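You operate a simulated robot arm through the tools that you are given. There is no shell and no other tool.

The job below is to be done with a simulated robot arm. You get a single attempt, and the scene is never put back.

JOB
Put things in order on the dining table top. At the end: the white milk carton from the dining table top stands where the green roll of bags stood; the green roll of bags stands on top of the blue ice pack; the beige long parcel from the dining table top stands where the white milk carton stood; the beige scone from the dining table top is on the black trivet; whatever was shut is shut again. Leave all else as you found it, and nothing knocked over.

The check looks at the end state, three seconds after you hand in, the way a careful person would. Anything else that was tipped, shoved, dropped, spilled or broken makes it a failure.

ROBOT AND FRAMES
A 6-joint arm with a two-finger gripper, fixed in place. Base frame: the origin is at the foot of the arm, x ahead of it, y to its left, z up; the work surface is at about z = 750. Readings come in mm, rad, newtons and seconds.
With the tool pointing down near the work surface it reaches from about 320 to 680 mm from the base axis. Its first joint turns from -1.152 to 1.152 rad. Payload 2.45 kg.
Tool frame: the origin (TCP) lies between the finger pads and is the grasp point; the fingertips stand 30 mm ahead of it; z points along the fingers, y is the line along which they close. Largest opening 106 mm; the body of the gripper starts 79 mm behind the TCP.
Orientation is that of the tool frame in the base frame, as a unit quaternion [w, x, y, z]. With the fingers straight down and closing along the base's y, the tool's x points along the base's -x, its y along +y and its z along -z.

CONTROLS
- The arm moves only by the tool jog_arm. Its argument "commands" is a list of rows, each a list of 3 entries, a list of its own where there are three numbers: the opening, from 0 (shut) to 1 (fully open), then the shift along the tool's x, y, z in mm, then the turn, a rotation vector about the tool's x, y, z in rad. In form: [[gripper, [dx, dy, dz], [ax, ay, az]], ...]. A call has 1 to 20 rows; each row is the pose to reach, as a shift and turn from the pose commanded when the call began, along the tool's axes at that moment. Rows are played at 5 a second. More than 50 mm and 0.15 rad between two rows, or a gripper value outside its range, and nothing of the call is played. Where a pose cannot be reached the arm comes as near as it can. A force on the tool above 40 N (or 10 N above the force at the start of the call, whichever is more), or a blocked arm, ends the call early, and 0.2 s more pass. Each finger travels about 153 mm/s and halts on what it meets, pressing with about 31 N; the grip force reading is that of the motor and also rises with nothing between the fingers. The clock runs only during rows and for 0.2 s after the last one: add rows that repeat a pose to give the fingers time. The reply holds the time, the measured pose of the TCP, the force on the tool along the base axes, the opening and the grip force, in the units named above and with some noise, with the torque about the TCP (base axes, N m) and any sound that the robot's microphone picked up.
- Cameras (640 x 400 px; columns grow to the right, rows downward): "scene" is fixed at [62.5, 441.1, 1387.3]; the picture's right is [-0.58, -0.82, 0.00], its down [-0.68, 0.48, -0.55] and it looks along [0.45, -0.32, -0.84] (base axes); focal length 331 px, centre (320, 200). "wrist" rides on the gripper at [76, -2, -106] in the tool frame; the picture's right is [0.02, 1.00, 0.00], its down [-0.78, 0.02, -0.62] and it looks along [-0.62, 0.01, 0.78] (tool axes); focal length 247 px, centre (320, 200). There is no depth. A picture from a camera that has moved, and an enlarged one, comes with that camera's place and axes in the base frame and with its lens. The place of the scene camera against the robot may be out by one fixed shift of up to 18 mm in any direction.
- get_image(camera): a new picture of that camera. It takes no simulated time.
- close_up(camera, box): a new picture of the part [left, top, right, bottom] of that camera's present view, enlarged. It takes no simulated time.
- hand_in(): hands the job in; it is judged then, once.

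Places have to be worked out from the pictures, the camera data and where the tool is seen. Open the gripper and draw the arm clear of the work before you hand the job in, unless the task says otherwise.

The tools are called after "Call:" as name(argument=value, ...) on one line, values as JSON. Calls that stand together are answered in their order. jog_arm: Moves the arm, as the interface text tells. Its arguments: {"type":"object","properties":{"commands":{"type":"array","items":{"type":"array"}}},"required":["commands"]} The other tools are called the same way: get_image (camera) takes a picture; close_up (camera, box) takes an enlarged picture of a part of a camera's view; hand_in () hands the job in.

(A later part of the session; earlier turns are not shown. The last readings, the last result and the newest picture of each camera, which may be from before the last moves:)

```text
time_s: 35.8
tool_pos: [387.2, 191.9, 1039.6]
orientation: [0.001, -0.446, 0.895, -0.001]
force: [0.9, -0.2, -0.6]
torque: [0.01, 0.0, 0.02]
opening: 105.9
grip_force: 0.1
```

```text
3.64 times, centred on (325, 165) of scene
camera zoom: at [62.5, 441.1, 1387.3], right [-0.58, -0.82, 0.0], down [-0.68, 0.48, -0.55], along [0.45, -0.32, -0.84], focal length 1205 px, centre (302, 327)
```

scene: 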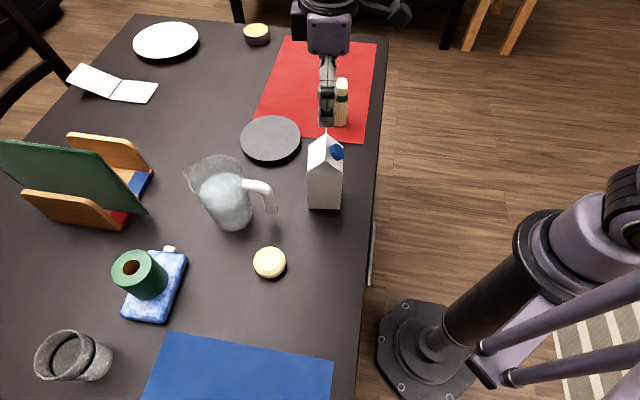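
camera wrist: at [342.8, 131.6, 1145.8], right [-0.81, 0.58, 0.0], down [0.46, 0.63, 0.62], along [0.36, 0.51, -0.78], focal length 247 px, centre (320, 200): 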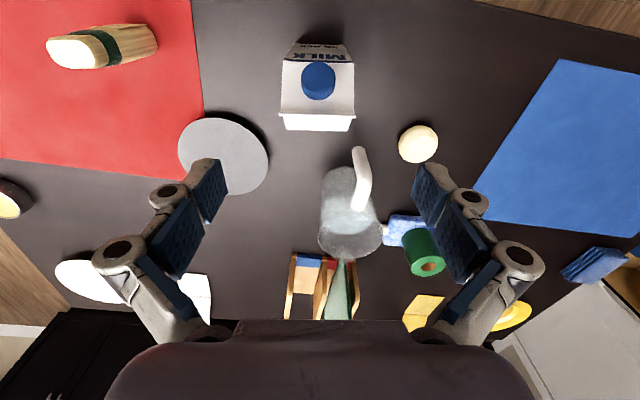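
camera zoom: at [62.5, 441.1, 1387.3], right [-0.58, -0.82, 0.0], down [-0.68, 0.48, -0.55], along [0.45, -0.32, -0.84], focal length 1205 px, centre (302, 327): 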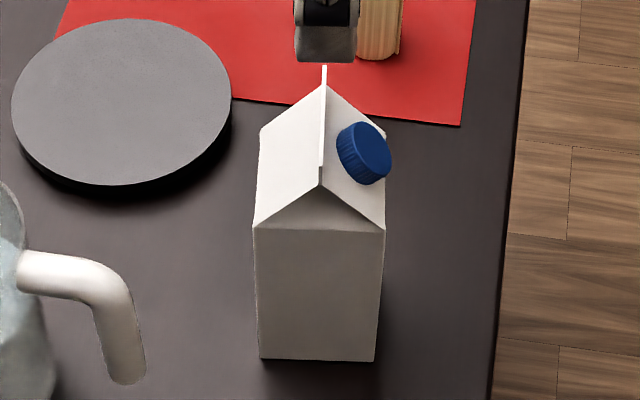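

The ridge fin sticks out slightly at the carton's ends and the cap sticks out on the label side. A straight-down grip would therefore press on them. I'll instead grip the two plain side faces with the tool tilted 0.5 rad, coming from the label side, with the palm clear of the cap. Going to a tilted pre-grasp pose now.

Call:
jog_arm(commands=[[1, [15.4, 0, 17.4], [0, -0.125, 0]], [1, [30.7, 0, 34.8], [0, -0.25, 0]], [1, [46, 0, 52.2], [0, -0.375, 0]], [1, [61.4, 0, 69.6], [0, -0.5, 0]], [1, [61.4, 0, 69.6], [0, -0.5, 0]], [1, [61.4, 0, 69.6], [0, -0.5, 0]]])

Call:
get_image(camera="wrist")

Call:
get_image(camera="scene")

```text
time_s: 37.2
tool_pos: [350.3, 142.9, 969.1]
orientation: [0.223, -0.432, 0.867, 0.111]
force: [-0.2, 0.1, -0.2]
torque: [-0.01, 0.0, 0.0]
opening: 105.8
grip_force: 0.2
```

```text
taken
camera wrist: at [280.7, 50.0, 1025.5], right [-0.81, 0.59, -0.01], down [0.22, 0.32, 0.92], along [0.54, 0.74, -0.39], focal length 247 px, centre (320, 200)
```

wrist: 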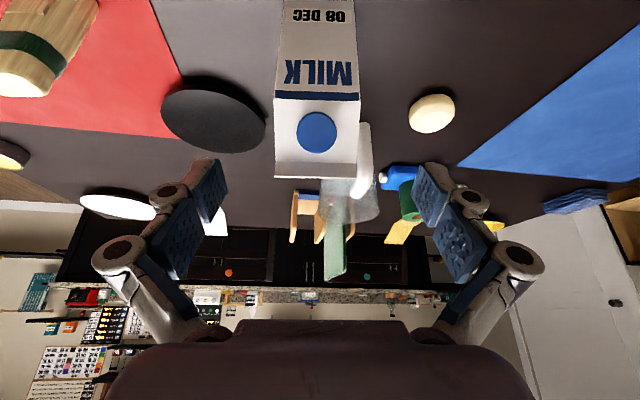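

```text
taken
```

scene: 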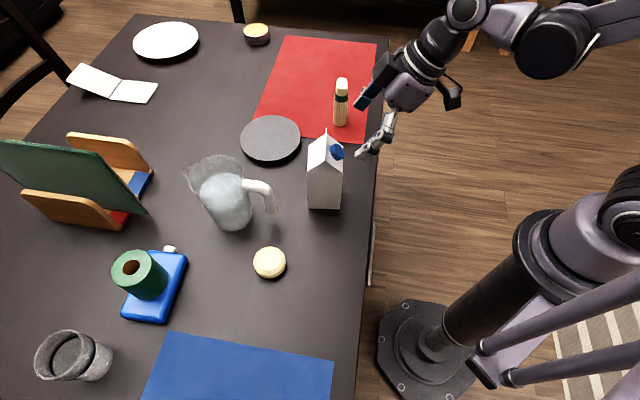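

The ice pack's look has changed: it now appears plain blue. I'll look at it closely before going on.

Call:
close_up(camera="scene", box=[60, 220, 240, 350])

Call:
close_up(camera="wrist", box=[250, 0, 450, 220])

```text
3.08 times, centred on (150, 285) of scene
camera zoom: at [62.5, 441.1, 1387.3], right [-0.58, -0.82, 0.0], down [-0.68, 0.48, -0.55], along [0.45, -0.32, -0.84], focal length 1020 px, centre (843, -62)
```

zoom: 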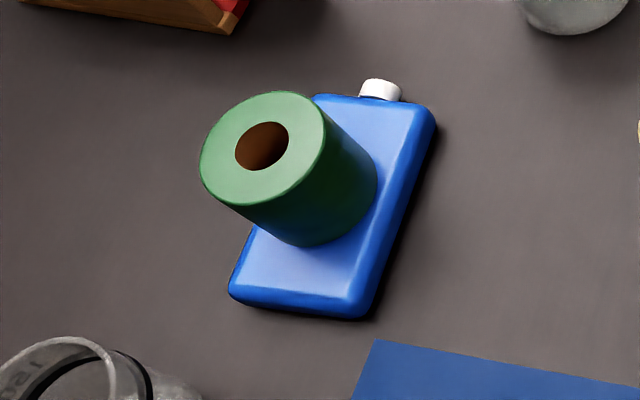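

```text
1.82 times, centred on (350, 110) of wrist
camera zoom: at [280.7, 50.0, 1025.5], right [-0.81, 0.59, -0.01], down [0.22, 0.32, 0.92], along [0.54, 0.74, -0.39], focal length 449 px, centre (266, 364)
```

zoom: 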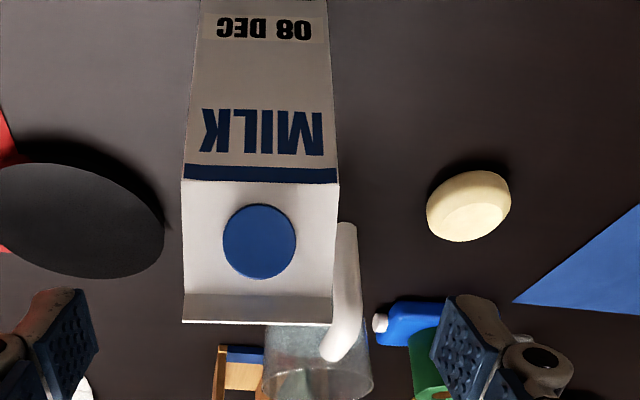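

The pack has merely lost its frost. The roll is still upright on it, so nothing needs doing there. The milk lines up between the fingers to within about 2 mm, so I'll advance along the tool axis to put the TCP at the carton's axis at z≈850.

Call:
jog_arm(commands=[[1, [0.5, -1.5, 30], [0, 0, 0]], [1, [1, -1.5, 60], [0, 0, 0]], [1, [1.5, -1.5, 85], [0, 0, 0]], [1, [2, -1.5, 110], [0, 0, 0]], [1, [2.3, -1.5, 134.4], [0, 0, 0]], [1, [2.3, -1.5, 134.4], [0, 0, 0]], [1, [2.3, -1.5, 134.4], [0, 0, 0]]])

Call:
get_image(camera="wrist")

Call:
close_up(camera="scene", box=[260, 60, 440, 230])

```text
time_s: 38.8
tool_pos: [388.5, 191.8, 849.5]
orientation: [0.223, -0.432, 0.867, 0.111]
force: [-0.2, -0.7, 0.8]
torque: [-0.03, 0.02, -0.03]
opening: 105.9
grip_force: 0.0
```

```text
taken
camera wrist: at [319.4, 99.2, 906.5], right [-0.81, 0.59, -0.01], down [0.22, 0.32, 0.92], along [0.54, 0.74, -0.39], focal length 247 px, centre (320, 200)
```

wrist: 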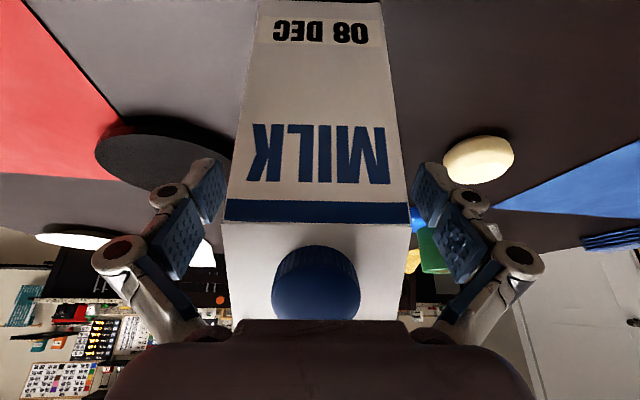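

```text
2.35 times, centred on (350, 145) of scene
camera zoom: at [62.5, 441.1, 1387.3], right [-0.58, -0.82, 0.0], down [-0.68, 0.48, -0.55], along [0.45, -0.32, -0.84], focal length 780 px, centre (249, 329)
```

zoom: 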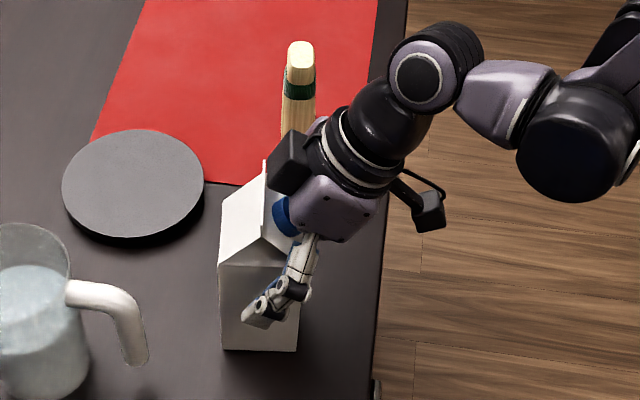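

The fingers straddle the carton's side faces evenly and the cap is clear of the palm. Closing the gripper.

Call:
jog_arm(commands=[[0.75, [0, 0, 0], [0, 0, 0]], [0.6, [0, 0, 0], [0, 0, 0]], [0.3, [0, 0, 0], [0, 0, 0]], [0.3, [0, 0, 0], [0, 0, 0]], [0.3, [0, 0, 0], [0, 0, 0]]])

Call:
get_image(camera="wrist")

```text
time_s: 40.0
tool_pos: [388.9, 192.0, 850.3]
orientation: [0.223, -0.432, 0.867, 0.11]
force: [7.0, -5.3, 11.9]
torque: [-0.31, -0.6, -0.06]
opening: 69.7
grip_force: 31.1
```

```text
taken
camera wrist: at [319.9, 98.8, 906.7], right [-0.81, 0.59, -0.01], down [0.22, 0.32, 0.92], along [0.55, 0.74, -0.39], focal length 247 px, centre (320, 200)
```

wrist: 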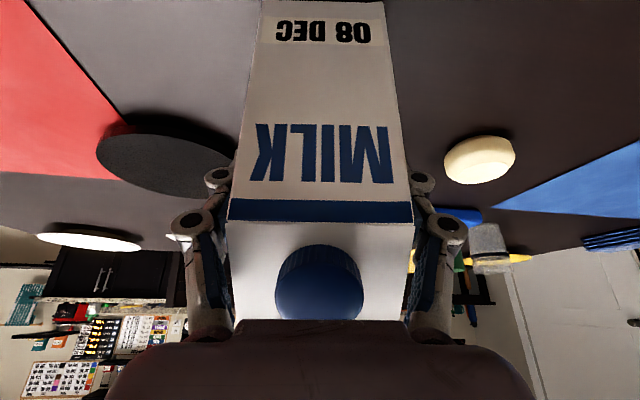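

Gripped at 69.7 mm with a 31 N grip. Lifting slowly and watching the load.

Call:
jog_arm(commands=[[0.3, [-2.4, 0, -4.4], [0, 0, 0]], [0.3, [-4.8, 0, -8.8], [0, 0, 0]], [0.3, [-9.6, 0, -17.6], [0, 0, 0]], [0.3, [-14.4, 0, -26.3], [0, 0, 0]], [0.3, [-14.4, 0, -26.3], [0, 0, 0]]])

Call:
get_image(camera="wrist")

Call:
close_up(camera="scene", box=[260, 60, 440, 230])

```text
time_s: 41.2
tool_pos: [389.2, 192.0, 880.2]
orientation: [0.221, -0.433, 0.867, 0.111]
force: [-1.1, -0.5, -7.7]
torque: [0.01, -0.05, -0.02]
opening: 69.3
grip_force: 30.5
```

```text
taken
camera wrist: at [319.8, 99.1, 936.7], right [-0.81, 0.59, -0.01], down [0.22, 0.32, 0.92], along [0.54, 0.74, -0.39], focal length 247 px, centre (320, 200)
```

wrist: 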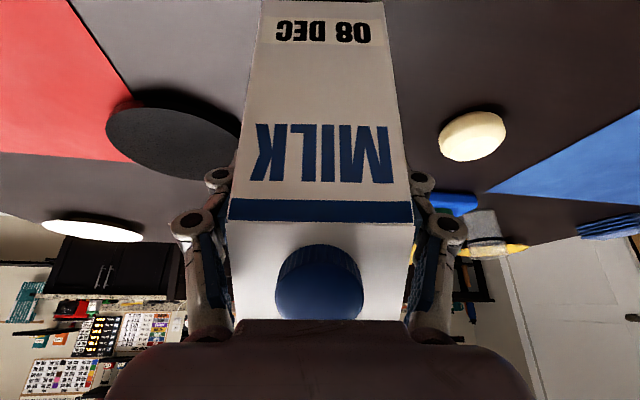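

```text
2.35 times, centred on (350, 145) of scene
camera zoom: at [62.6, 441.2, 1387.3], right [-0.58, -0.82, 0.0], down [-0.68, 0.48, -0.55], along [0.45, -0.32, -0.84], focal length 780 px, centre (249, 329)
```

zoom: 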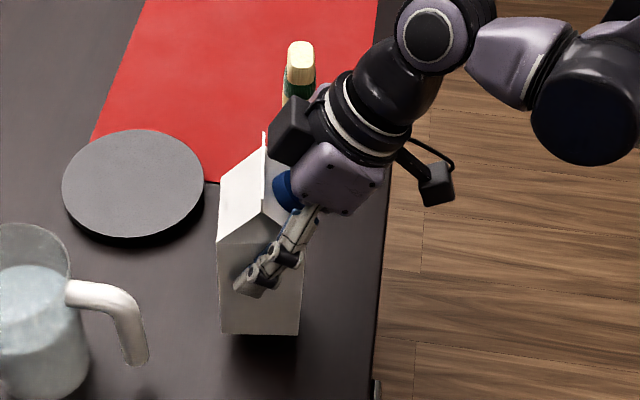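

The carton weighs about 0.75 kg and is held upright. The parcel is on the straight line to the roll's old spot, so I'll carry the carton around on the robot's side, well clear.

Call:
jog_arm(commands=[[0.3, [-7.2, 0, -13.2], [0, 0, 0]], [0.3, [-14.4, 0, -26.3], [0, 0, 0]], [0.3, [10.9, -24.8, -41.2], [0, 0, 0]], [0.3, [36.2, -49.7, -56.2], [0, 0, 0]], [0.3, [61.5, -74.5, -71.1], [0, 0, 0]], [0.3, [86.8, -99.4, -86.1], [0, 0, 0]], [0.3, [112.1, -124.2, -101], [0, 0, 0]], [0.3, [116.6, -160.6, -103.4], [0, 0, 0]], [0.3, [121.1, -197, -105.9], [0, 0, 0]], [0.3, [125.5, -233.5, -108.3], [0, 0, 0]], [0.3, [130, -269.9, -110.8], [0, 0, 0]], [0.3, [134.5, -306.3, -113.2], [0, 0, 0]], [0.3, [134.5, -306.3, -113.2], [0, 0, 0]]])

Call:
get_image(camera="wrist")

Call:
get_image(camera="scene")

```text
time_s: 44.0
tool_pos: [529.8, -131.9, 914.9]
orientation: [0.222, -0.433, 0.867, 0.11]
force: [0.2, -0.5, -8.1]
torque: [0.0, 0.0, 0.01]
opening: 69.8
grip_force: 30.3
```

```text
taken
camera wrist: at [460.5, -223.9, 971.3], right [-0.81, 0.59, -0.01], down [0.22, 0.32, 0.92], along [0.54, 0.74, -0.39], focal length 247 px, centre (320, 200)
```

wrist: 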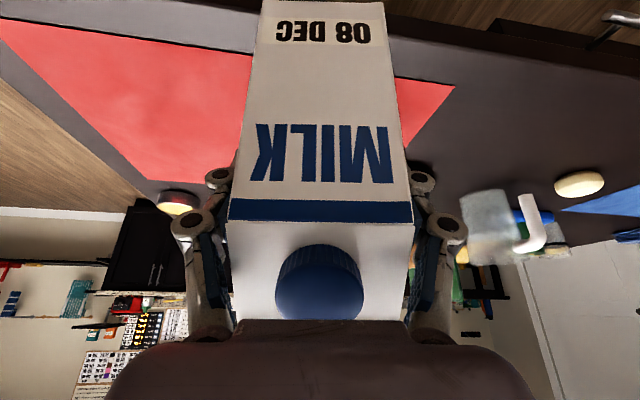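

```text
taken
```

scene: 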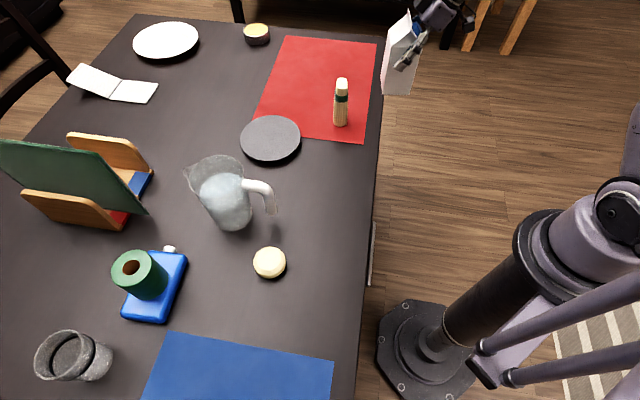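

The carton is clear on the robot's side. Next I move in to above the roll's old spot, still about 50 mm up.

Call:
jog_arm(commands=[[0.3, [-23, -14, 16], [0, 0, 0]], [0.3, [-46, -28, 32], [0, 0, 0]], [0.3, [-69, -42, 48], [0, 0, 0]], [0.3, [-92, -56, 64], [0, 0, 0]], [0.3, [-113.6, -69.6, 79], [0, 0, 0]], [0.3, [-113.6, -69.6, 79], [0, 0, 0]], [0.3, [-113.6, -69.6, 79], [0, 0, 0]]])

Call:
get_image(camera="wrist")

Call:
close_up(camera="scene", box=[240, 0, 440, 150])

```text
time_s: 45.6
tool_pos: [667.3, -60.8, 900.2]
orientation: [0.222, -0.432, 0.867, 0.11]
force: [0.2, 0.1, -8.7]
torque: [0.0, 0.0, 0.0]
opening: 69.5
grip_force: 31.1
```

```text
taken
camera wrist: at [598.4, -154.4, 956.9], right [-0.81, 0.59, -0.01], down [0.22, 0.32, 0.92], along [0.54, 0.74, -0.39], focal length 247 px, centre (320, 200)
```

wrist: 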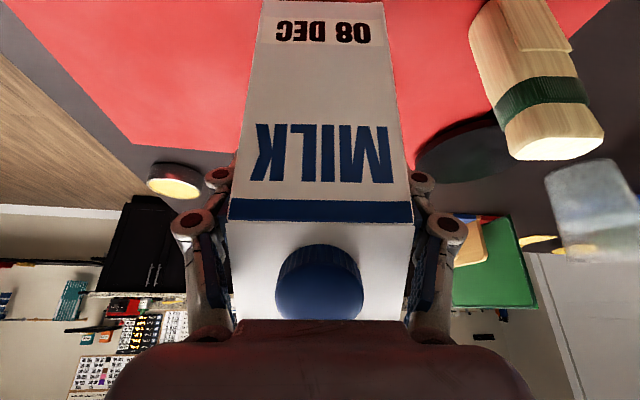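

```text
2.67 times, centred on (340, 75) of scene
camera zoom: at [62.6, 441.1, 1387.3], right [-0.58, -0.82, 0.0], down [-0.68, 0.48, -0.55], along [0.45, -0.32, -0.84], focal length 884 px, centre (267, 533)
```

zoom: 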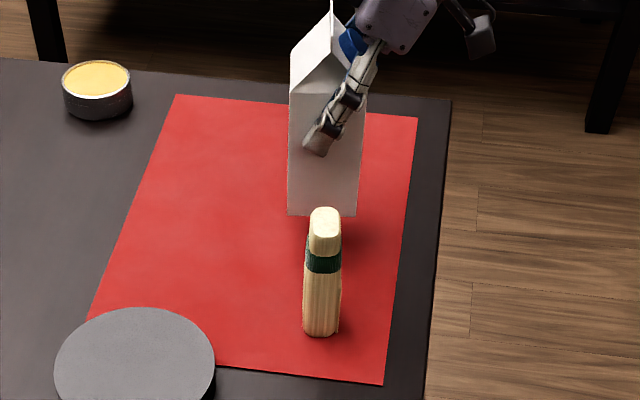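

The carton hangs above the spot and the parcel is clear. I'll correct by about 2 mm and lower to just above the mat.

Call:
jog_arm(commands=[[0.3, [6, -1, 9], [0, 0, 0]], [0.3, [11.5, -2.1, 18.5], [0, 0, 0]], [0.3, [16.5, -2.1, 28], [0, 0, 0]], [0.3, [21.2, -2.1, 36.5], [0, 0, 0]], [0.3, [21.2, -2.1, 36.5], [0, 0, 0]], [0.3, [21.2, -2.1, 36.5], [0, 0, 0]]])

Call:
close_up(camera="scene", box=[280, 0, 400, 100])

```text
time_s: 47.0
tool_pos: [669.7, -64.4, 857.2]
orientation: [0.221, -0.433, 0.867, 0.111]
force: [-0.6, -0.1, -8.2]
torque: [-0.02, -0.02, 0.03]
opening: 69.8
grip_force: 31.7
```

```text
4.00 times, centred on (340, 50) of scene
camera zoom: at [62.7, 441.1, 1387.3], right [-0.58, -0.82, 0.0], down [-0.68, 0.48, -0.55], along [0.45, -0.32, -0.84], focal length 1326 px, centre (240, 800)
```

zoom: 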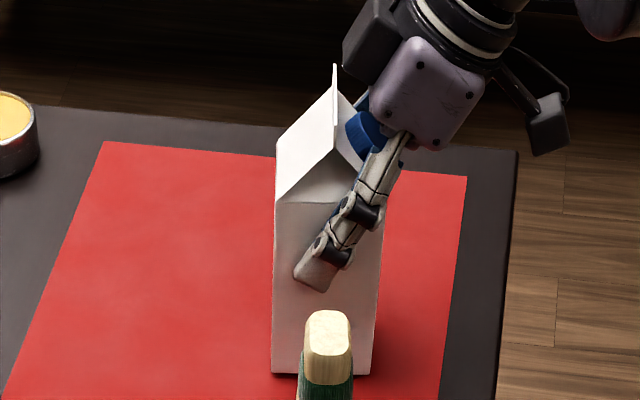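

A few mm above the mat now. I'll lower in small steps until contact.

Call:
jog_arm(commands=[[0.3, [0.7, 0, 1.3], [0, 0, 0]], [0.3, [1.4, 0, 2.6], [0, 0, 0]], [0.3, [2, 0, 3.7], [0, 0, 0]], [0.3, [2.4, 0, 4.4], [0, 0, 0]], [0.3, [2.4, 0, 4.4], [0, 0, 0]]])

```text
time_s: 48.2
tool_pos: [667.6, -62.8, 853.5]
orientation: [0.223, -0.432, 0.867, 0.112]
force: [0.2, 0.5, 12.6]
torque: [-0.61, 0.21, 0.06]
opening: 69.7
grip_force: 30.9
```

Contact with the mat. Easing half a millimetre and opening gradually.

Call:
jog_arm(commands=[[0.3, [-0.3, 0, -0.5], [0, 0, 0]], [0.68, [-0.3, 0, -0.5], [0, 0, 0]], [0.75, [-0.3, 0, -0.5], [0, 0, 0]], [0.85, [-0.3, 0, -0.5], [0, 0, 0]], [0.95, [-0.3, 0, -0.5], [0, 0, 0]], [0.95, [-0.3, 0, -0.5], [0, 0, 0]]])

Call:
get_image(camera="wrist")

Call:
close_up(camera="scene", box=[280, 0, 400, 100])

```text
time_s: 49.6
tool_pos: [668.1, -63.3, 854.6]
orientation: [0.223, -0.432, 0.867, 0.111]
force: [-0.2, 0.1, 0.4]
torque: [0.0, 0.03, -0.02]
opening: 100.8
grip_force: 0.0
```

```text
taken
camera wrist: at [599.2, -157.2, 910.0], right [-0.81, 0.59, -0.01], down [0.22, 0.32, 0.92], along [0.54, 0.74, -0.39], focal length 247 px, centre (320, 200)
```

wrist: 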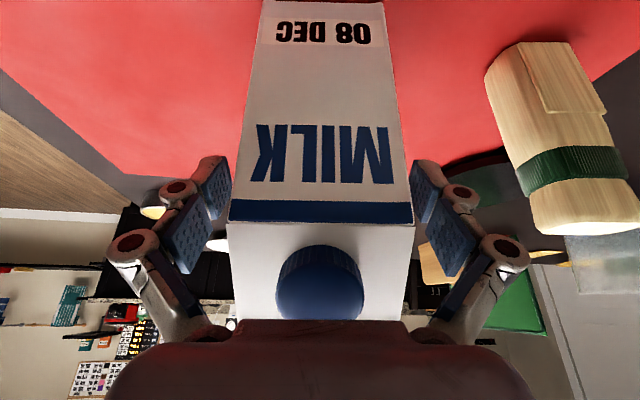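

```text
4.00 times, centred on (340, 50) of scene
camera zoom: at [62.5, 441.1, 1387.3], right [-0.58, -0.82, 0.0], down [-0.68, 0.48, -0.55], along [0.45, -0.32, -0.84], focal length 1326 px, centre (240, 800)
```

zoom: 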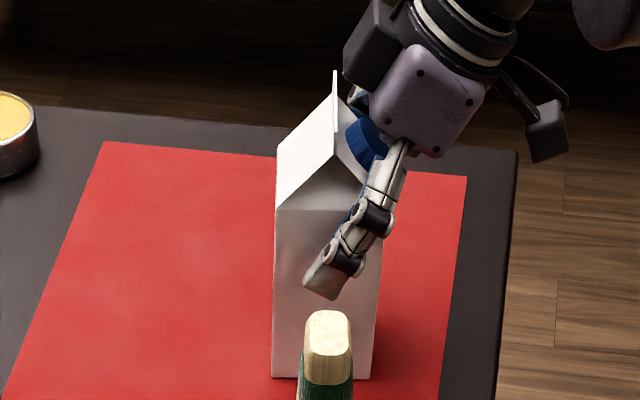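

The carton stands free. Retreating backward along the tool axis.

Call:
jog_arm(commands=[[0.95, [0, 0, -20], [0, 0, 0]], [0.95, [0, 0, -50], [0, 0, 0]], [0.95, [0, 0, -90], [0, 0, 0]], [0.95, [0, 0, -130], [0, 0, 0]], [0.95, [-10, 0, -165], [0, 0, 0]], [0.95, [-10, 0, -165], [0, 0, 0]]])

Call:
get_image(camera="wrist")

Call:
get_image(camera="scene")

```text
time_s: 51.0
tool_pos: [625.8, -120.7, 1001.9]
orientation: [0.223, -0.431, 0.867, 0.11]
force: [0.1, 0.4, 0.4]
torque: [-0.04, 0.02, 0.03]
opening: 100.6
grip_force: 0.1
```

```text
taken
camera wrist: at [556.3, -214.3, 1059.1], right [-0.81, 0.59, -0.01], down [0.22, 0.32, 0.92], along [0.54, 0.74, -0.39], focal length 247 px, centre (320, 200)
```

wrist: 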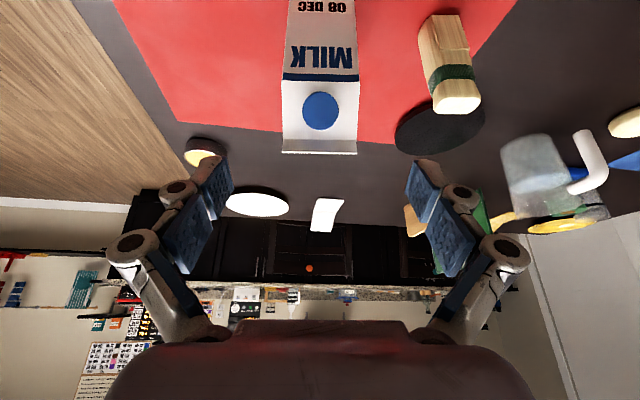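

```text
taken
```

scene: 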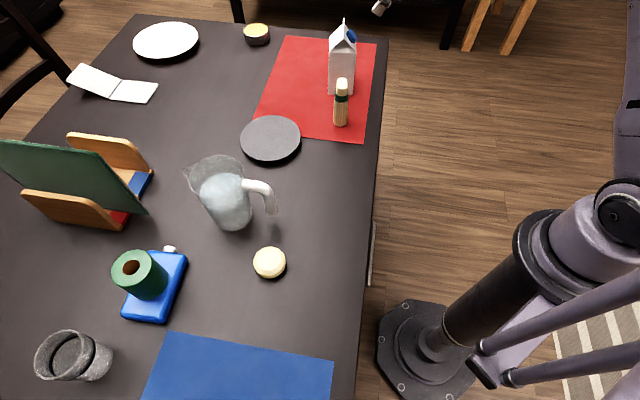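

The milk now stands on the roll's old spot. Next is the parcel: I move away from the milk and remove the tilt, then yaw so the fingers close across the parcel's thin side.

Call:
jog_arm(commands=[[1, [4.6, 24, -16], [0, 0.125, 0]], [1, [9.2, 48, -32], [0, 0.25, 0]], [1, [13.8, 73, -48], [0, 0.375, 0]], [1, [18.4, 97, -64.7], [0, 0.5, 0]], [1, [18.4, 97, -64.7], [0, 0.5, 0]], [1, [18.4, 97, -64.7], [0, 0.5, 0]]])

```text
time_s: 52.4
tool_pos: [520.3, -101.8, 1050.7]
orientation: [0.001, -0.446, 0.895, 0.001]
force: [0.0, 0.0, 0.2]
torque: [-0.02, 0.02, 0.0]
opening: 106.0
grip_force: 0.1
```

Untilted at ψ≈0.92. Now I'll yaw to about -0.68 while moving above the parcel.

Call:
jog_arm(commands=[[1, [-10, 3.7, 5], [0, 0, 0.134]], [1, [-20, 7.4, 10], [0, 0, 0.268]], [1, [-30, 11.1, 15], [0, 0, 0.402]], [1, [-40, 14.9, 20], [0, 0, 0.535]], [1, [-50, 18.6, 25], [0, 0, 0.669]], [1, [-60, 22.3, 30], [0, 0, 0.803]], [1, [-70, 26, 35], [0, 0, 0.936]], [1, [-80, 29.7, 40], [0, 0, 1.07]], [1, [-90, 33.4, 45], [0, 0, 1.204]], [1, [-100, 37.2, 50], [0, 0, 1.338]], [1, [-110, 40.9, 55], [0, 0, 1.471]], [1, [-120.2, 44.6, 60.7], [0, 0, 1.605]], [1, [-120.2, 44.6, 60.7], [0, 0, 1.605]], [1, [-120.2, 44.6, 60.7], [0, 0, 1.605]]])

Call:
get_image(camera="wrist")

Call:
close_up(camera="scene", box=[280, 0, 440, 140])

```text
time_s: 55.4
tool_pos: [556.7, 23.8, 990.7]
orientation: [0.001, 0.334, 0.943, 0.001]
force: [-0.1, -0.1, -0.9]
torque: [0.02, -0.02, -0.05]
opening: 106.2
grip_force: 0.1
```

```text
taken
camera wrist: at [497.3, 72.4, 1095.9], right [0.61, 0.79, 0.0], down [0.62, -0.48, 0.62], along [0.49, -0.38, -0.78], focal length 247 px, centre (320, 200)
```

wrist: 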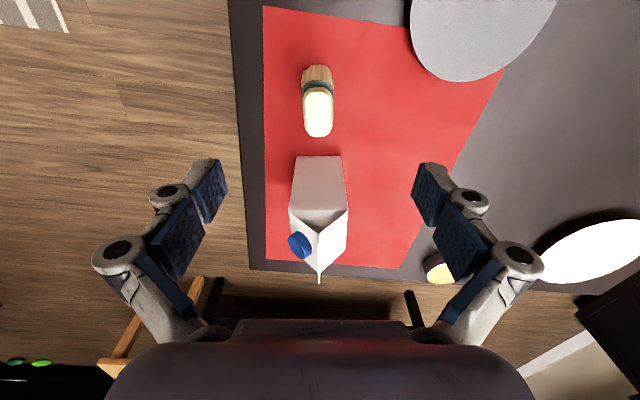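

```text
2.86 times, centred on (360, 70) of scene
camera zoom: at [62.5, 441.1, 1387.3], right [-0.58, -0.82, 0.0], down [-0.68, 0.48, -0.55], along [0.45, -0.32, -0.84], focal length 947 px, centre (206, 571)
```

zoom: 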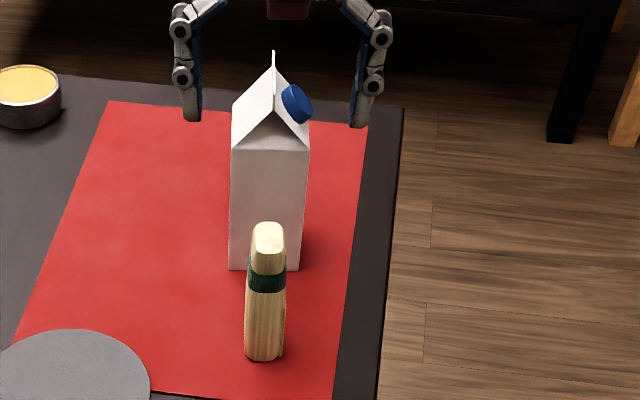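

The carton is upright and the parcel lines up with the fingers. I'll enlarge the parcel to check centring.

Call:
close_up(camera="wrist", box=[270, 50, 370, 150])

```text
4.00 times, centred on (320, 100) of wrist
camera zoom: at [497.3, 72.4, 1095.9], right [0.61, 0.79, 0.0], down [0.62, -0.48, 0.62], along [0.49, -0.38, -0.78], focal length 988 px, centre (320, 600)
```

zoom: 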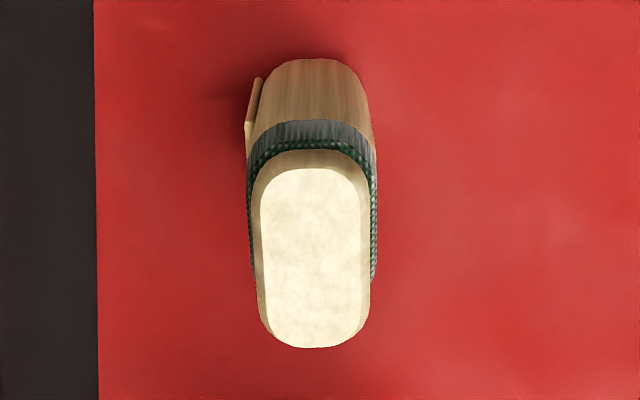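

The parcel is aligned and sits about 2 mm off the gripper's centre. I'll descend with a small correction to z≈822 and pre-close part-way.

Call:
jog_arm(commands=[[1, [-2.6, -1.5, 30], [0, 0, 0]], [1, [-2.6, -1.5, 70], [0, 0, 0]], [1, [-2.6, -1.5, 110], [0, 0, 0]], [1, [-2.6, -1.5, 145], [0, 0, 0]], [1, [-2.6, -1.5, 168], [0, 0, 0]], [0.7, [-2.6, -1.5, 168], [0, 0, 0]], [0.5, [-2.6, -1.5, 168], [0, 0, 0]], [0.5, [-2.6, -1.5, 168], [0, 0, 0]]])

Call:
get_image(camera="wrist")

Call:
close_up(camera="scene", box=[280, 0, 440, 140])

```text
time_s: 57.2
tool_pos: [558.1, 21.9, 821.7]
orientation: [0.0, 0.334, 0.943, 0.001]
force: [-0.2, -0.2, 0.3]
torque: [0.02, -0.02, 0.0]
opening: 52.9
grip_force: 0.1
```

```text
taken
camera wrist: at [497.7, 69.6, 928.7], right [0.61, 0.79, 0.0], down [0.62, -0.48, 0.62], along [0.49, -0.38, -0.78], focal length 247 px, centre (320, 200)
```

wrist: 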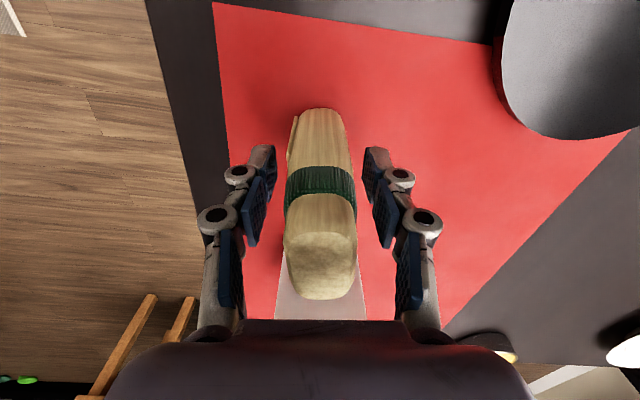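

```text
2.86 times, centred on (360, 70) of scene
camera zoom: at [62.5, 441.1, 1387.3], right [-0.58, -0.82, 0.0], down [-0.68, 0.48, -0.55], along [0.45, -0.32, -0.84], focal length 947 px, centre (206, 571)
```

zoom: 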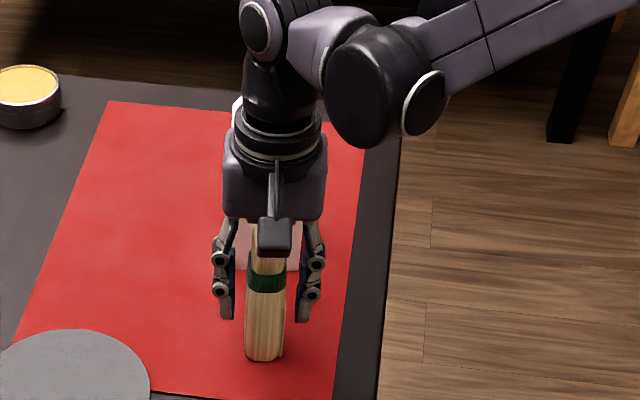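

The parcel is centred between the fingers. Closing gently.

Call:
jog_arm(commands=[[0.4, [0, 0, 0], [0, 0, 0]], [0.33, [0, 0, 0], [0, 0, 0]], [0.27, [0, 0, 0], [0, 0, 0]], [0.22, [0, 0, 0], [0, 0, 0]], [0.15, [0, 0, 0], [0, 0, 0]], [0.05, [0, 0, 0], [0, 0, 0]], [0.05, [0, 0, 0], [0, 0, 0]]])

Call:
get_image(camera="wrist")

```text
time_s: 58.8
tool_pos: [558.0, 21.3, 824.4]
orientation: [0.0, 0.334, 0.943, 0.001]
force: [0.6, 1.1, 1.4]
torque: [-0.02, -0.06, 0.0]
opening: 32.6
grip_force: 30.5
```

```text
taken
camera wrist: at [497.7, 69.6, 928.8], right [0.61, 0.79, 0.0], down [0.62, -0.48, 0.62], along [0.49, -0.38, -0.78], focal length 247 px, centre (320, 200)
```

wrist: 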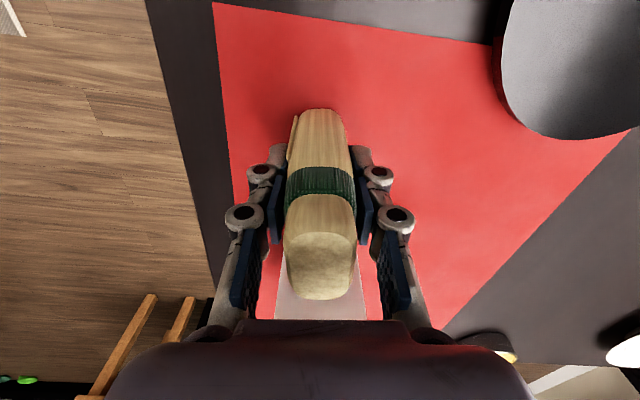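

Held at 32.6 mm with full grip force. Lifting a little, then checking.

Call:
jog_arm(commands=[[0.05, [0, 0, -6], [0, 0, 0]], [0.05, [0, 0, -15], [0, 0, 0]], [0.05, [0, 0, -30], [0, 0, 0]], [0.05, [0, 0, -60], [0, 0, 0]], [0.05, [0, 0, -60], [0, 0, 0]]])

Call:
get_image(camera="wrist")

Call:
close_up(camera="scene", box=[280, 0, 440, 140])

```text
time_s: 60.0
tool_pos: [559.0, 21.4, 882.9]
orientation: [0.0, 0.333, 0.943, 0.001]
force: [-0.9, -0.1, -1.3]
torque: [0.01, 0.01, 0.02]
opening: 32.8
grip_force: 30.7
```

```text
taken
camera wrist: at [498.2, 69.7, 988.9], right [0.61, 0.79, 0.0], down [0.62, -0.48, 0.62], along [0.49, -0.38, -0.78], focal length 247 px, centre (320, 200)
```

wrist: 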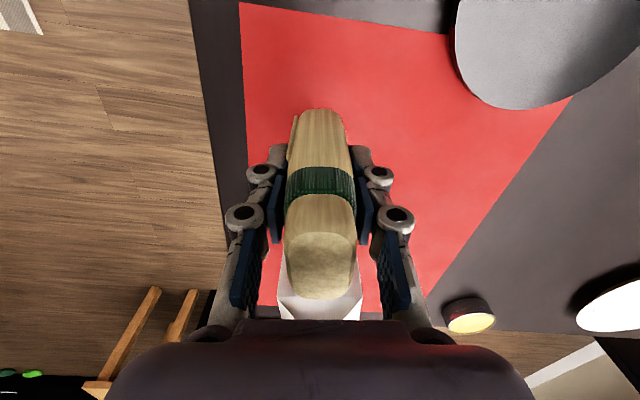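

```text
2.86 times, centred on (360, 70) of scene
camera zoom: at [62.5, 441.1, 1387.3], right [-0.58, -0.82, 0.0], down [-0.68, 0.48, -0.55], along [0.45, -0.32, -0.84], focal length 947 px, centre (206, 571)
```

zoom: 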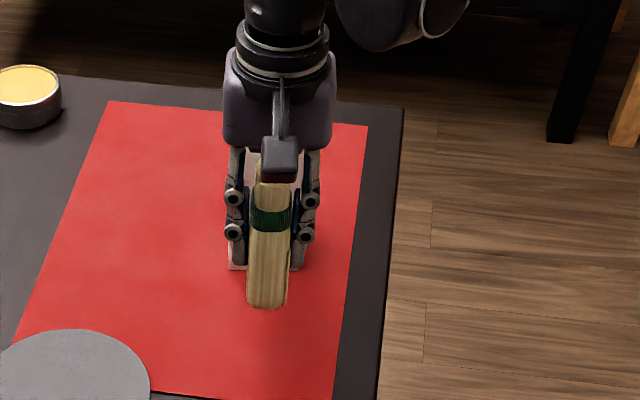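

The parcel is secure. Carrying it directly to the milk's old spot at (389, 193), with its bottom about 60 mm above the table.

Call:
jog_arm(commands=[[0.05, [30, 3, 0], [0, 0, 0]], [0.05, [70, 8, 0], [0, 0, 0]], [0.05, [112, 12.5, 0], [0, 0, 0]], [0.05, [154, 17, 0], [0, 0, 0]], [0.05, [196, 22, 0], [0, 0, 0]], [0.05, [225, 25, 0], [0, 0, 0]], [0.05, [239.6, 26.7, 0], [0, 0, 0]], [0.05, [239.6, 26.7, 0], [0, 0, 0]], [0.05, [239.6, 26.7, 0], [0, 0, 0]]])

Call:
get_image(camera="wrist")

Call:
get_image(camera="scene")

```text
time_s: 62.0
tool_pos: [388.7, 192.7, 882.9]
orientation: [0.001, 0.334, 0.943, 0.001]
force: [-0.3, 0.1, -1.6]
torque: [-0.01, 0.01, 0.01]
opening: 32.6
grip_force: 30.9
```

```text
taken
camera wrist: at [328.5, 241.0, 989.0], right [0.61, 0.79, 0.0], down [0.62, -0.48, 0.62], along [0.49, -0.38, -0.78], focal length 247 px, centre (320, 200)
```

wrist: 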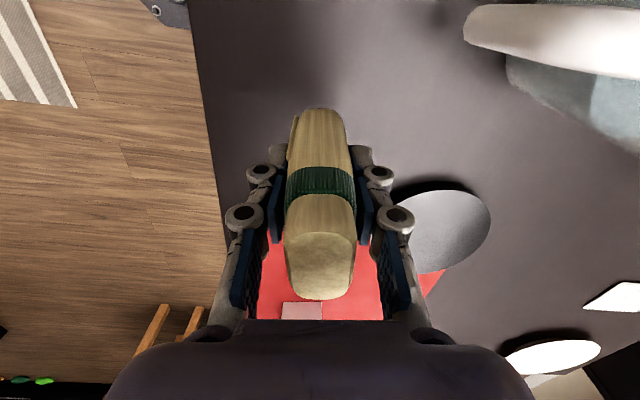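

```text
taken
```

scene: 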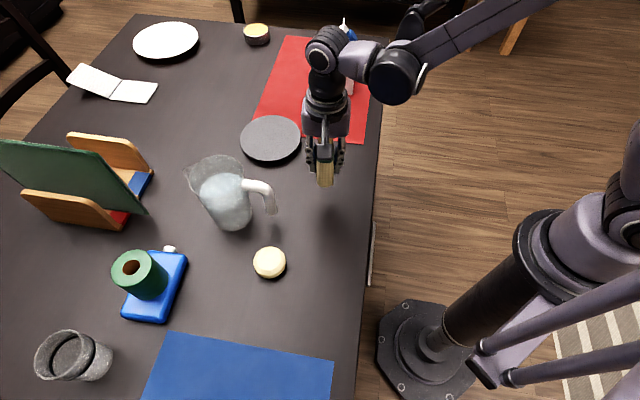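

It's positioned above the milk's old spot. Descending to just above the table, then in small steps.

Call:
jog_arm(commands=[[0.05, [0, 0, 15], [0, 0, 0]], [0.05, [0, 0, 30], [0, 0, 0]], [0.05, [0, 0, 45], [0, 0, 0]], [0.05, [0, 0, 54], [0, 0, 0]], [0.05, [0, 0, 54], [0, 0, 0]]])

Call:
jog_arm(commands=[[0.05, [0, 0, 1.5], [0, 0, 0]], [0.05, [0, 0, 3], [0, 0, 0]], [0.05, [0, 0, 4.5], [0, 0, 0]], [0.05, [0, 0, 6], [0, 0, 0]], [0.05, [0, 0, 6], [0, 0, 0]]])

```text
time_s: 63.2
tool_pos: [388.6, 192.3, 828.8]
orientation: [0.001, 0.333, 0.943, 0.001]
force: [-0.2, 0.7, -1.9]
torque: [0.05, 0.01, -0.02]
opening: 32.7
grip_force: 31.2
```

```text
time_s: 64.4
tool_pos: [388.2, 192.0, 822.7]
orientation: [0.001, 0.334, 0.943, 0.001]
force: [-0.9, -0.2, -1.4]
torque: [-0.01, 0.0, 0.01]
opening: 32.4
grip_force: 31.0
```

No contact yet at z≈822.7. Continuing down in 0.8 mm steps.

Call:
jog_arm(commands=[[0.05, [0, 0, 0.8], [0, 0, 0]], [0.05, [0, 0, 1.6], [0, 0, 0]], [0.05, [0, 0, 2.2], [0, 0, 0]], [0.05, [0, 0, 2.2], [0, 0, 0]]])

```text
time_s: 65.4
tool_pos: [388.4, 191.6, 820.4]
orientation: [0.0, 0.333, 0.943, 0.001]
force: [0.0, 0.0, -1.3]
torque: [0.03, 0.02, 0.01]
opening: 32.8
grip_force: 31.4
```

Call:
close_up(camera="scene", box=[270, 110, 390, 230])

Call:
jog_arm(commands=[[0.05, [0, 0, 0.7], [0, 0, 0]], [0.05, [0, 0, 1.4], [0, 0, 0]], [0.05, [0, 0, 1.4], [0, 0, 0]]])

```text
3.33 times, centred on (330, 170) of scene
camera zoom: at [62.5, 441.2, 1387.3], right [-0.58, -0.82, 0.0], down [-0.68, 0.48, -0.55], along [0.45, -0.32, -0.84], focal length 1105 px, centre (287, 300)
```

zoom: 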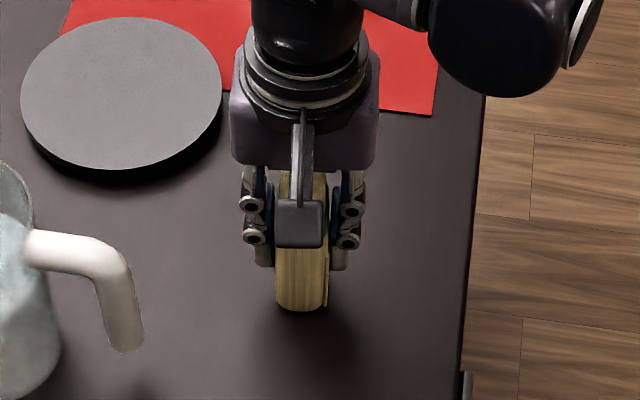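

```text
time_s: 66.2
tool_pos: [388.8, 192.4, 819.6]
orientation: [0.0, 0.334, 0.942, 0.0]
force: [1.9, -0.1, 13.8]
torque: [-0.04, 0.01, -0.02]
opening: 32.8
grip_force: 30.9
```

Contact at z≈819.6. Easing slightly and opening slowly.

Call:
jog_arm(commands=[[0.05, [0, 0, -0.5], [0, 0, 0]], [0.28, [0, 0, -0.5], [0, 0, 0]], [0.33, [0, 0, -0.5], [0, 0, 0]], [0.4, [0, 0, -0.5], [0, 0, 0]], [0.55, [0, 0, -0.5], [0, 0, 0]], [0.7, [0, 0, -0.5], [0, 0, 0]], [0.7, [0, 0, -0.5], [0, 0, 0]]])

Call:
get_image(camera="wrist")

Call:
close_up(camera="scene", box=[270, 110, 390, 230])

```text
time_s: 67.8
tool_pos: [388.9, 193.9, 819.2]
orientation: [0.0, 0.333, 0.943, 0.002]
force: [0.4, 0.5, 0.3]
torque: [-0.01, 0.01, 0.0]
opening: 74.0
grip_force: 0.1
```

```text
taken
camera wrist: at [329.1, 241.2, 925.7], right [0.61, 0.79, 0.0], down [0.62, -0.48, 0.62], along [0.49, -0.38, -0.78], focal length 247 px, centre (320, 200)
```

wrist: 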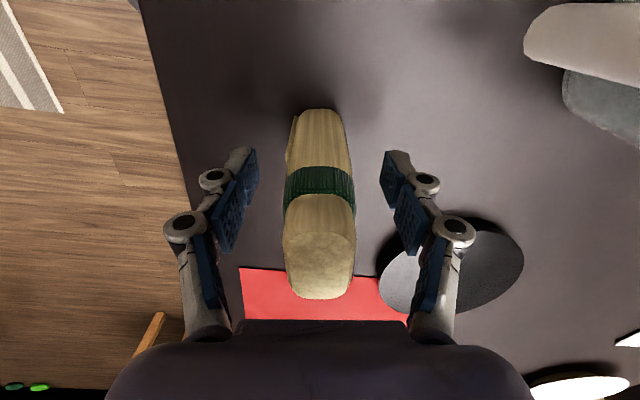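

```text
3.33 times, centred on (330, 170) of scene
camera zoom: at [62.5, 441.1, 1387.3], right [-0.58, -0.82, 0.0], down [-0.68, 0.48, -0.55], along [0.45, -0.32, -0.84], focal length 1105 px, centre (287, 300)
```

zoom: 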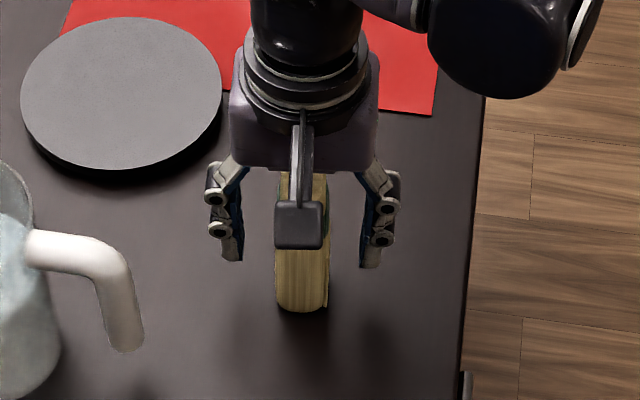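

The parcel stands free. Retreating straight up.

Call:
jog_arm(commands=[[0.75, [0, 0, -15], [0, 0, 0]], [0.8, [0, 0, -45], [0, 0, 0]], [0.9, [0, 0, -90], [0, 0, 0]], [0.9, [0, 0, -135], [0, 0, 0]], [0.9, [0, 0, -180], [0, 0, 0]], [0.9, [0, 0, -220], [0, 0, 0]], [0.9, [0, 0, -220], [0, 0, 0]]])

Call:
get_image(camera="wrist")

Call:
get_image(camera="scene")

```text
time_s: 69.4
tool_pos: [388.1, 191.3, 1041.2]
orientation: [0.001, 0.334, 0.943, 0.001]
force: [0.7, 0.8, 1.1]
torque: [0.01, -0.02, 0.01]
opening: 95.3
grip_force: 0.1
```

```text
taken
camera wrist: at [328.2, 240.8, 1147.1], right [0.61, 0.79, 0.0], down [0.62, -0.48, 0.62], along [0.49, -0.38, -0.78], focal length 247 px, centre (320, 200)
```

wrist: 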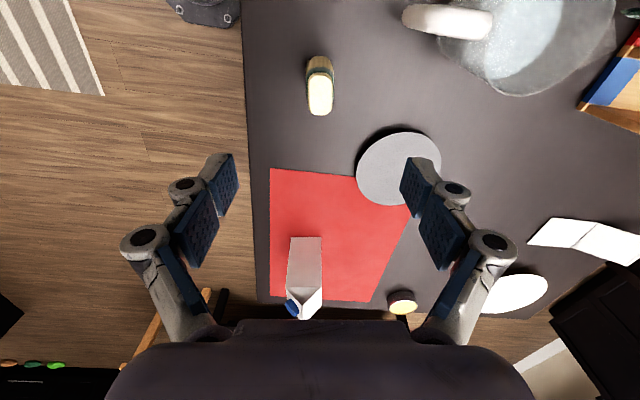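

```text
taken
```

scene: 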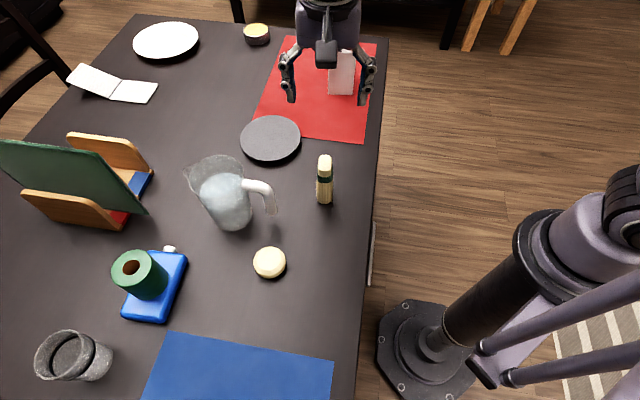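

The parcel stands where the milk was. Let me measure the trivet from here.

Call:
close_up(camera="wrist", box=[340, 110, 460, 230])

Call:
close_up(camera="scene", box=[220, 100, 340, 190])

```text
3.33 times, centred on (400, 170) of wrist
camera zoom: at [328.2, 240.8, 1147.1], right [0.61, 0.79, 0.0], down [0.62, -0.48, 0.62], along [0.49, -0.38, -0.78], focal length 823 px, centre (53, 300)
```

zoom: 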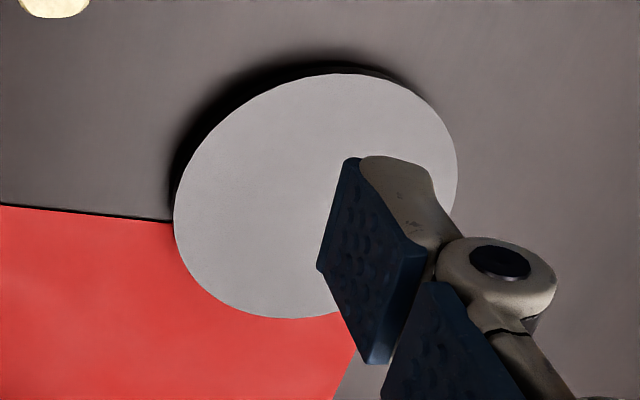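

```text
4.44 times, centred on (280, 145) of scene
camera zoom: at [62.5, 441.1, 1387.3], right [-0.58, -0.82, 0.0], down [-0.68, 0.48, -0.55], along [0.45, -0.32, -0.84], focal length 1473 px, centre (498, 444)
```

zoom: 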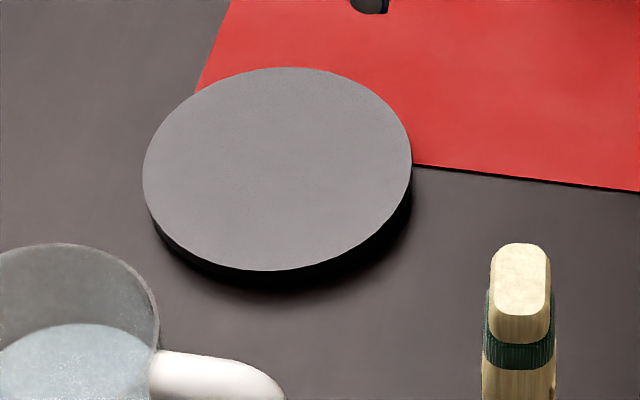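

The trivet's centre is at about (598, 208). Now the scone: I'll move above it at a safe height, with a yaw that keeps fingers and camera away from the pitcher.

Call:
jog_arm(commands=[[1, [34, 20, 0], [0, 0, -0.036]], [1, [69, 40, 0], [0, 0, -0.072]], [1, [103, 59, 0], [0, 0, -0.108]], [1, [137, 79, 10], [0, 0, -0.144]], [1, [160, 92, 30], [0, 0, -0.17]], [1, [171.6, 99, 60], [0, 0, -0.18]], [1, [171.6, 99, 60], [0, 0, -0.18]], [1, [171.6, 99, 60], [0, 0, -0.18]]])

Call:
get_image(camera="wrist")

Call:
get_image(camera="scene")

```text
time_s: 71.2
tool_pos: [317.3, 376.9, 979.0]
orientation: [-0.001, 0.248, 0.969, 0.0]
force: [0.4, -0.6, 0.9]
torque: [-0.03, -0.03, -0.04]
opening: 105.9
grip_force: 0.1
```

```text
taken
camera wrist: at [249.5, 414.0, 1085.8], right [0.46, 0.89, 0.0], down [0.69, -0.36, 0.62], along [0.55, -0.29, -0.78], focal length 247 px, centre (320, 200)
```

wrist: 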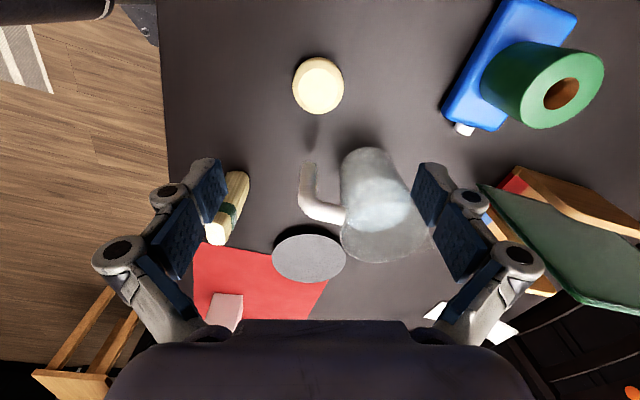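

```text
taken
```

scene: 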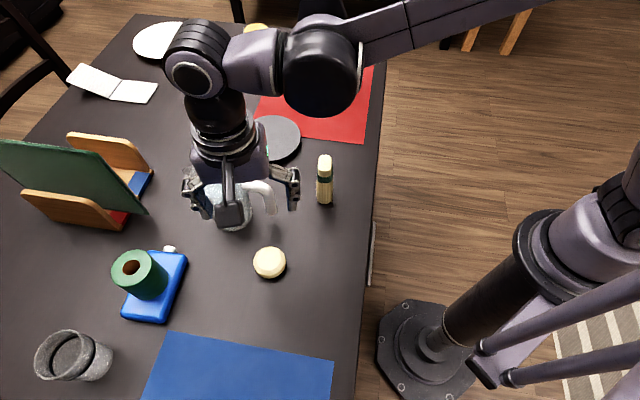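

I'll enlarge the scone and the pitcher handle to check the clearance.

Call:
close_up(camera="wrist", box=[260, 40, 420, 220])

Call:
close_up(camera="scene", box=[170, 140, 310, 300])

```text
2.22 times, centred on (340, 130) of wrist
camera zoom: at [249.5, 414.0, 1085.8], right [0.46, 0.89, 0.0], down [0.69, -0.36, 0.62], along [0.55, -0.29, -0.78], focal length 549 px, centre (276, 356)
```

zoom: 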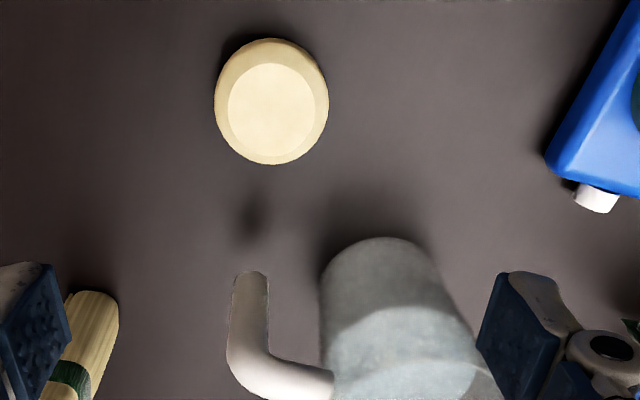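

```text
2.50 times, centred on (240, 220) of scene
camera zoom: at [62.5, 441.1, 1387.3], right [-0.58, -0.82, 0.0], down [-0.68, 0.48, -0.55], along [0.45, -0.32, -0.84], focal length 828 px, centre (520, 150)
```

zoom: 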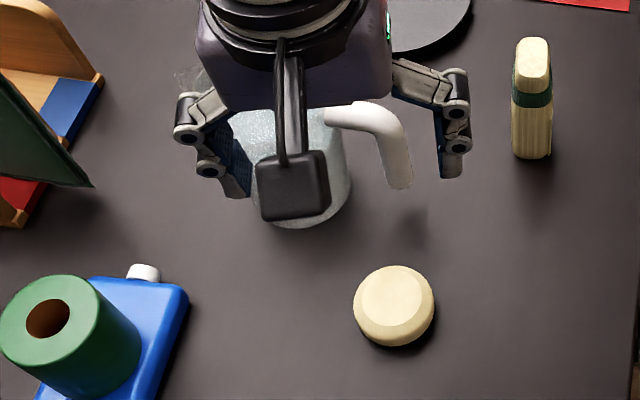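

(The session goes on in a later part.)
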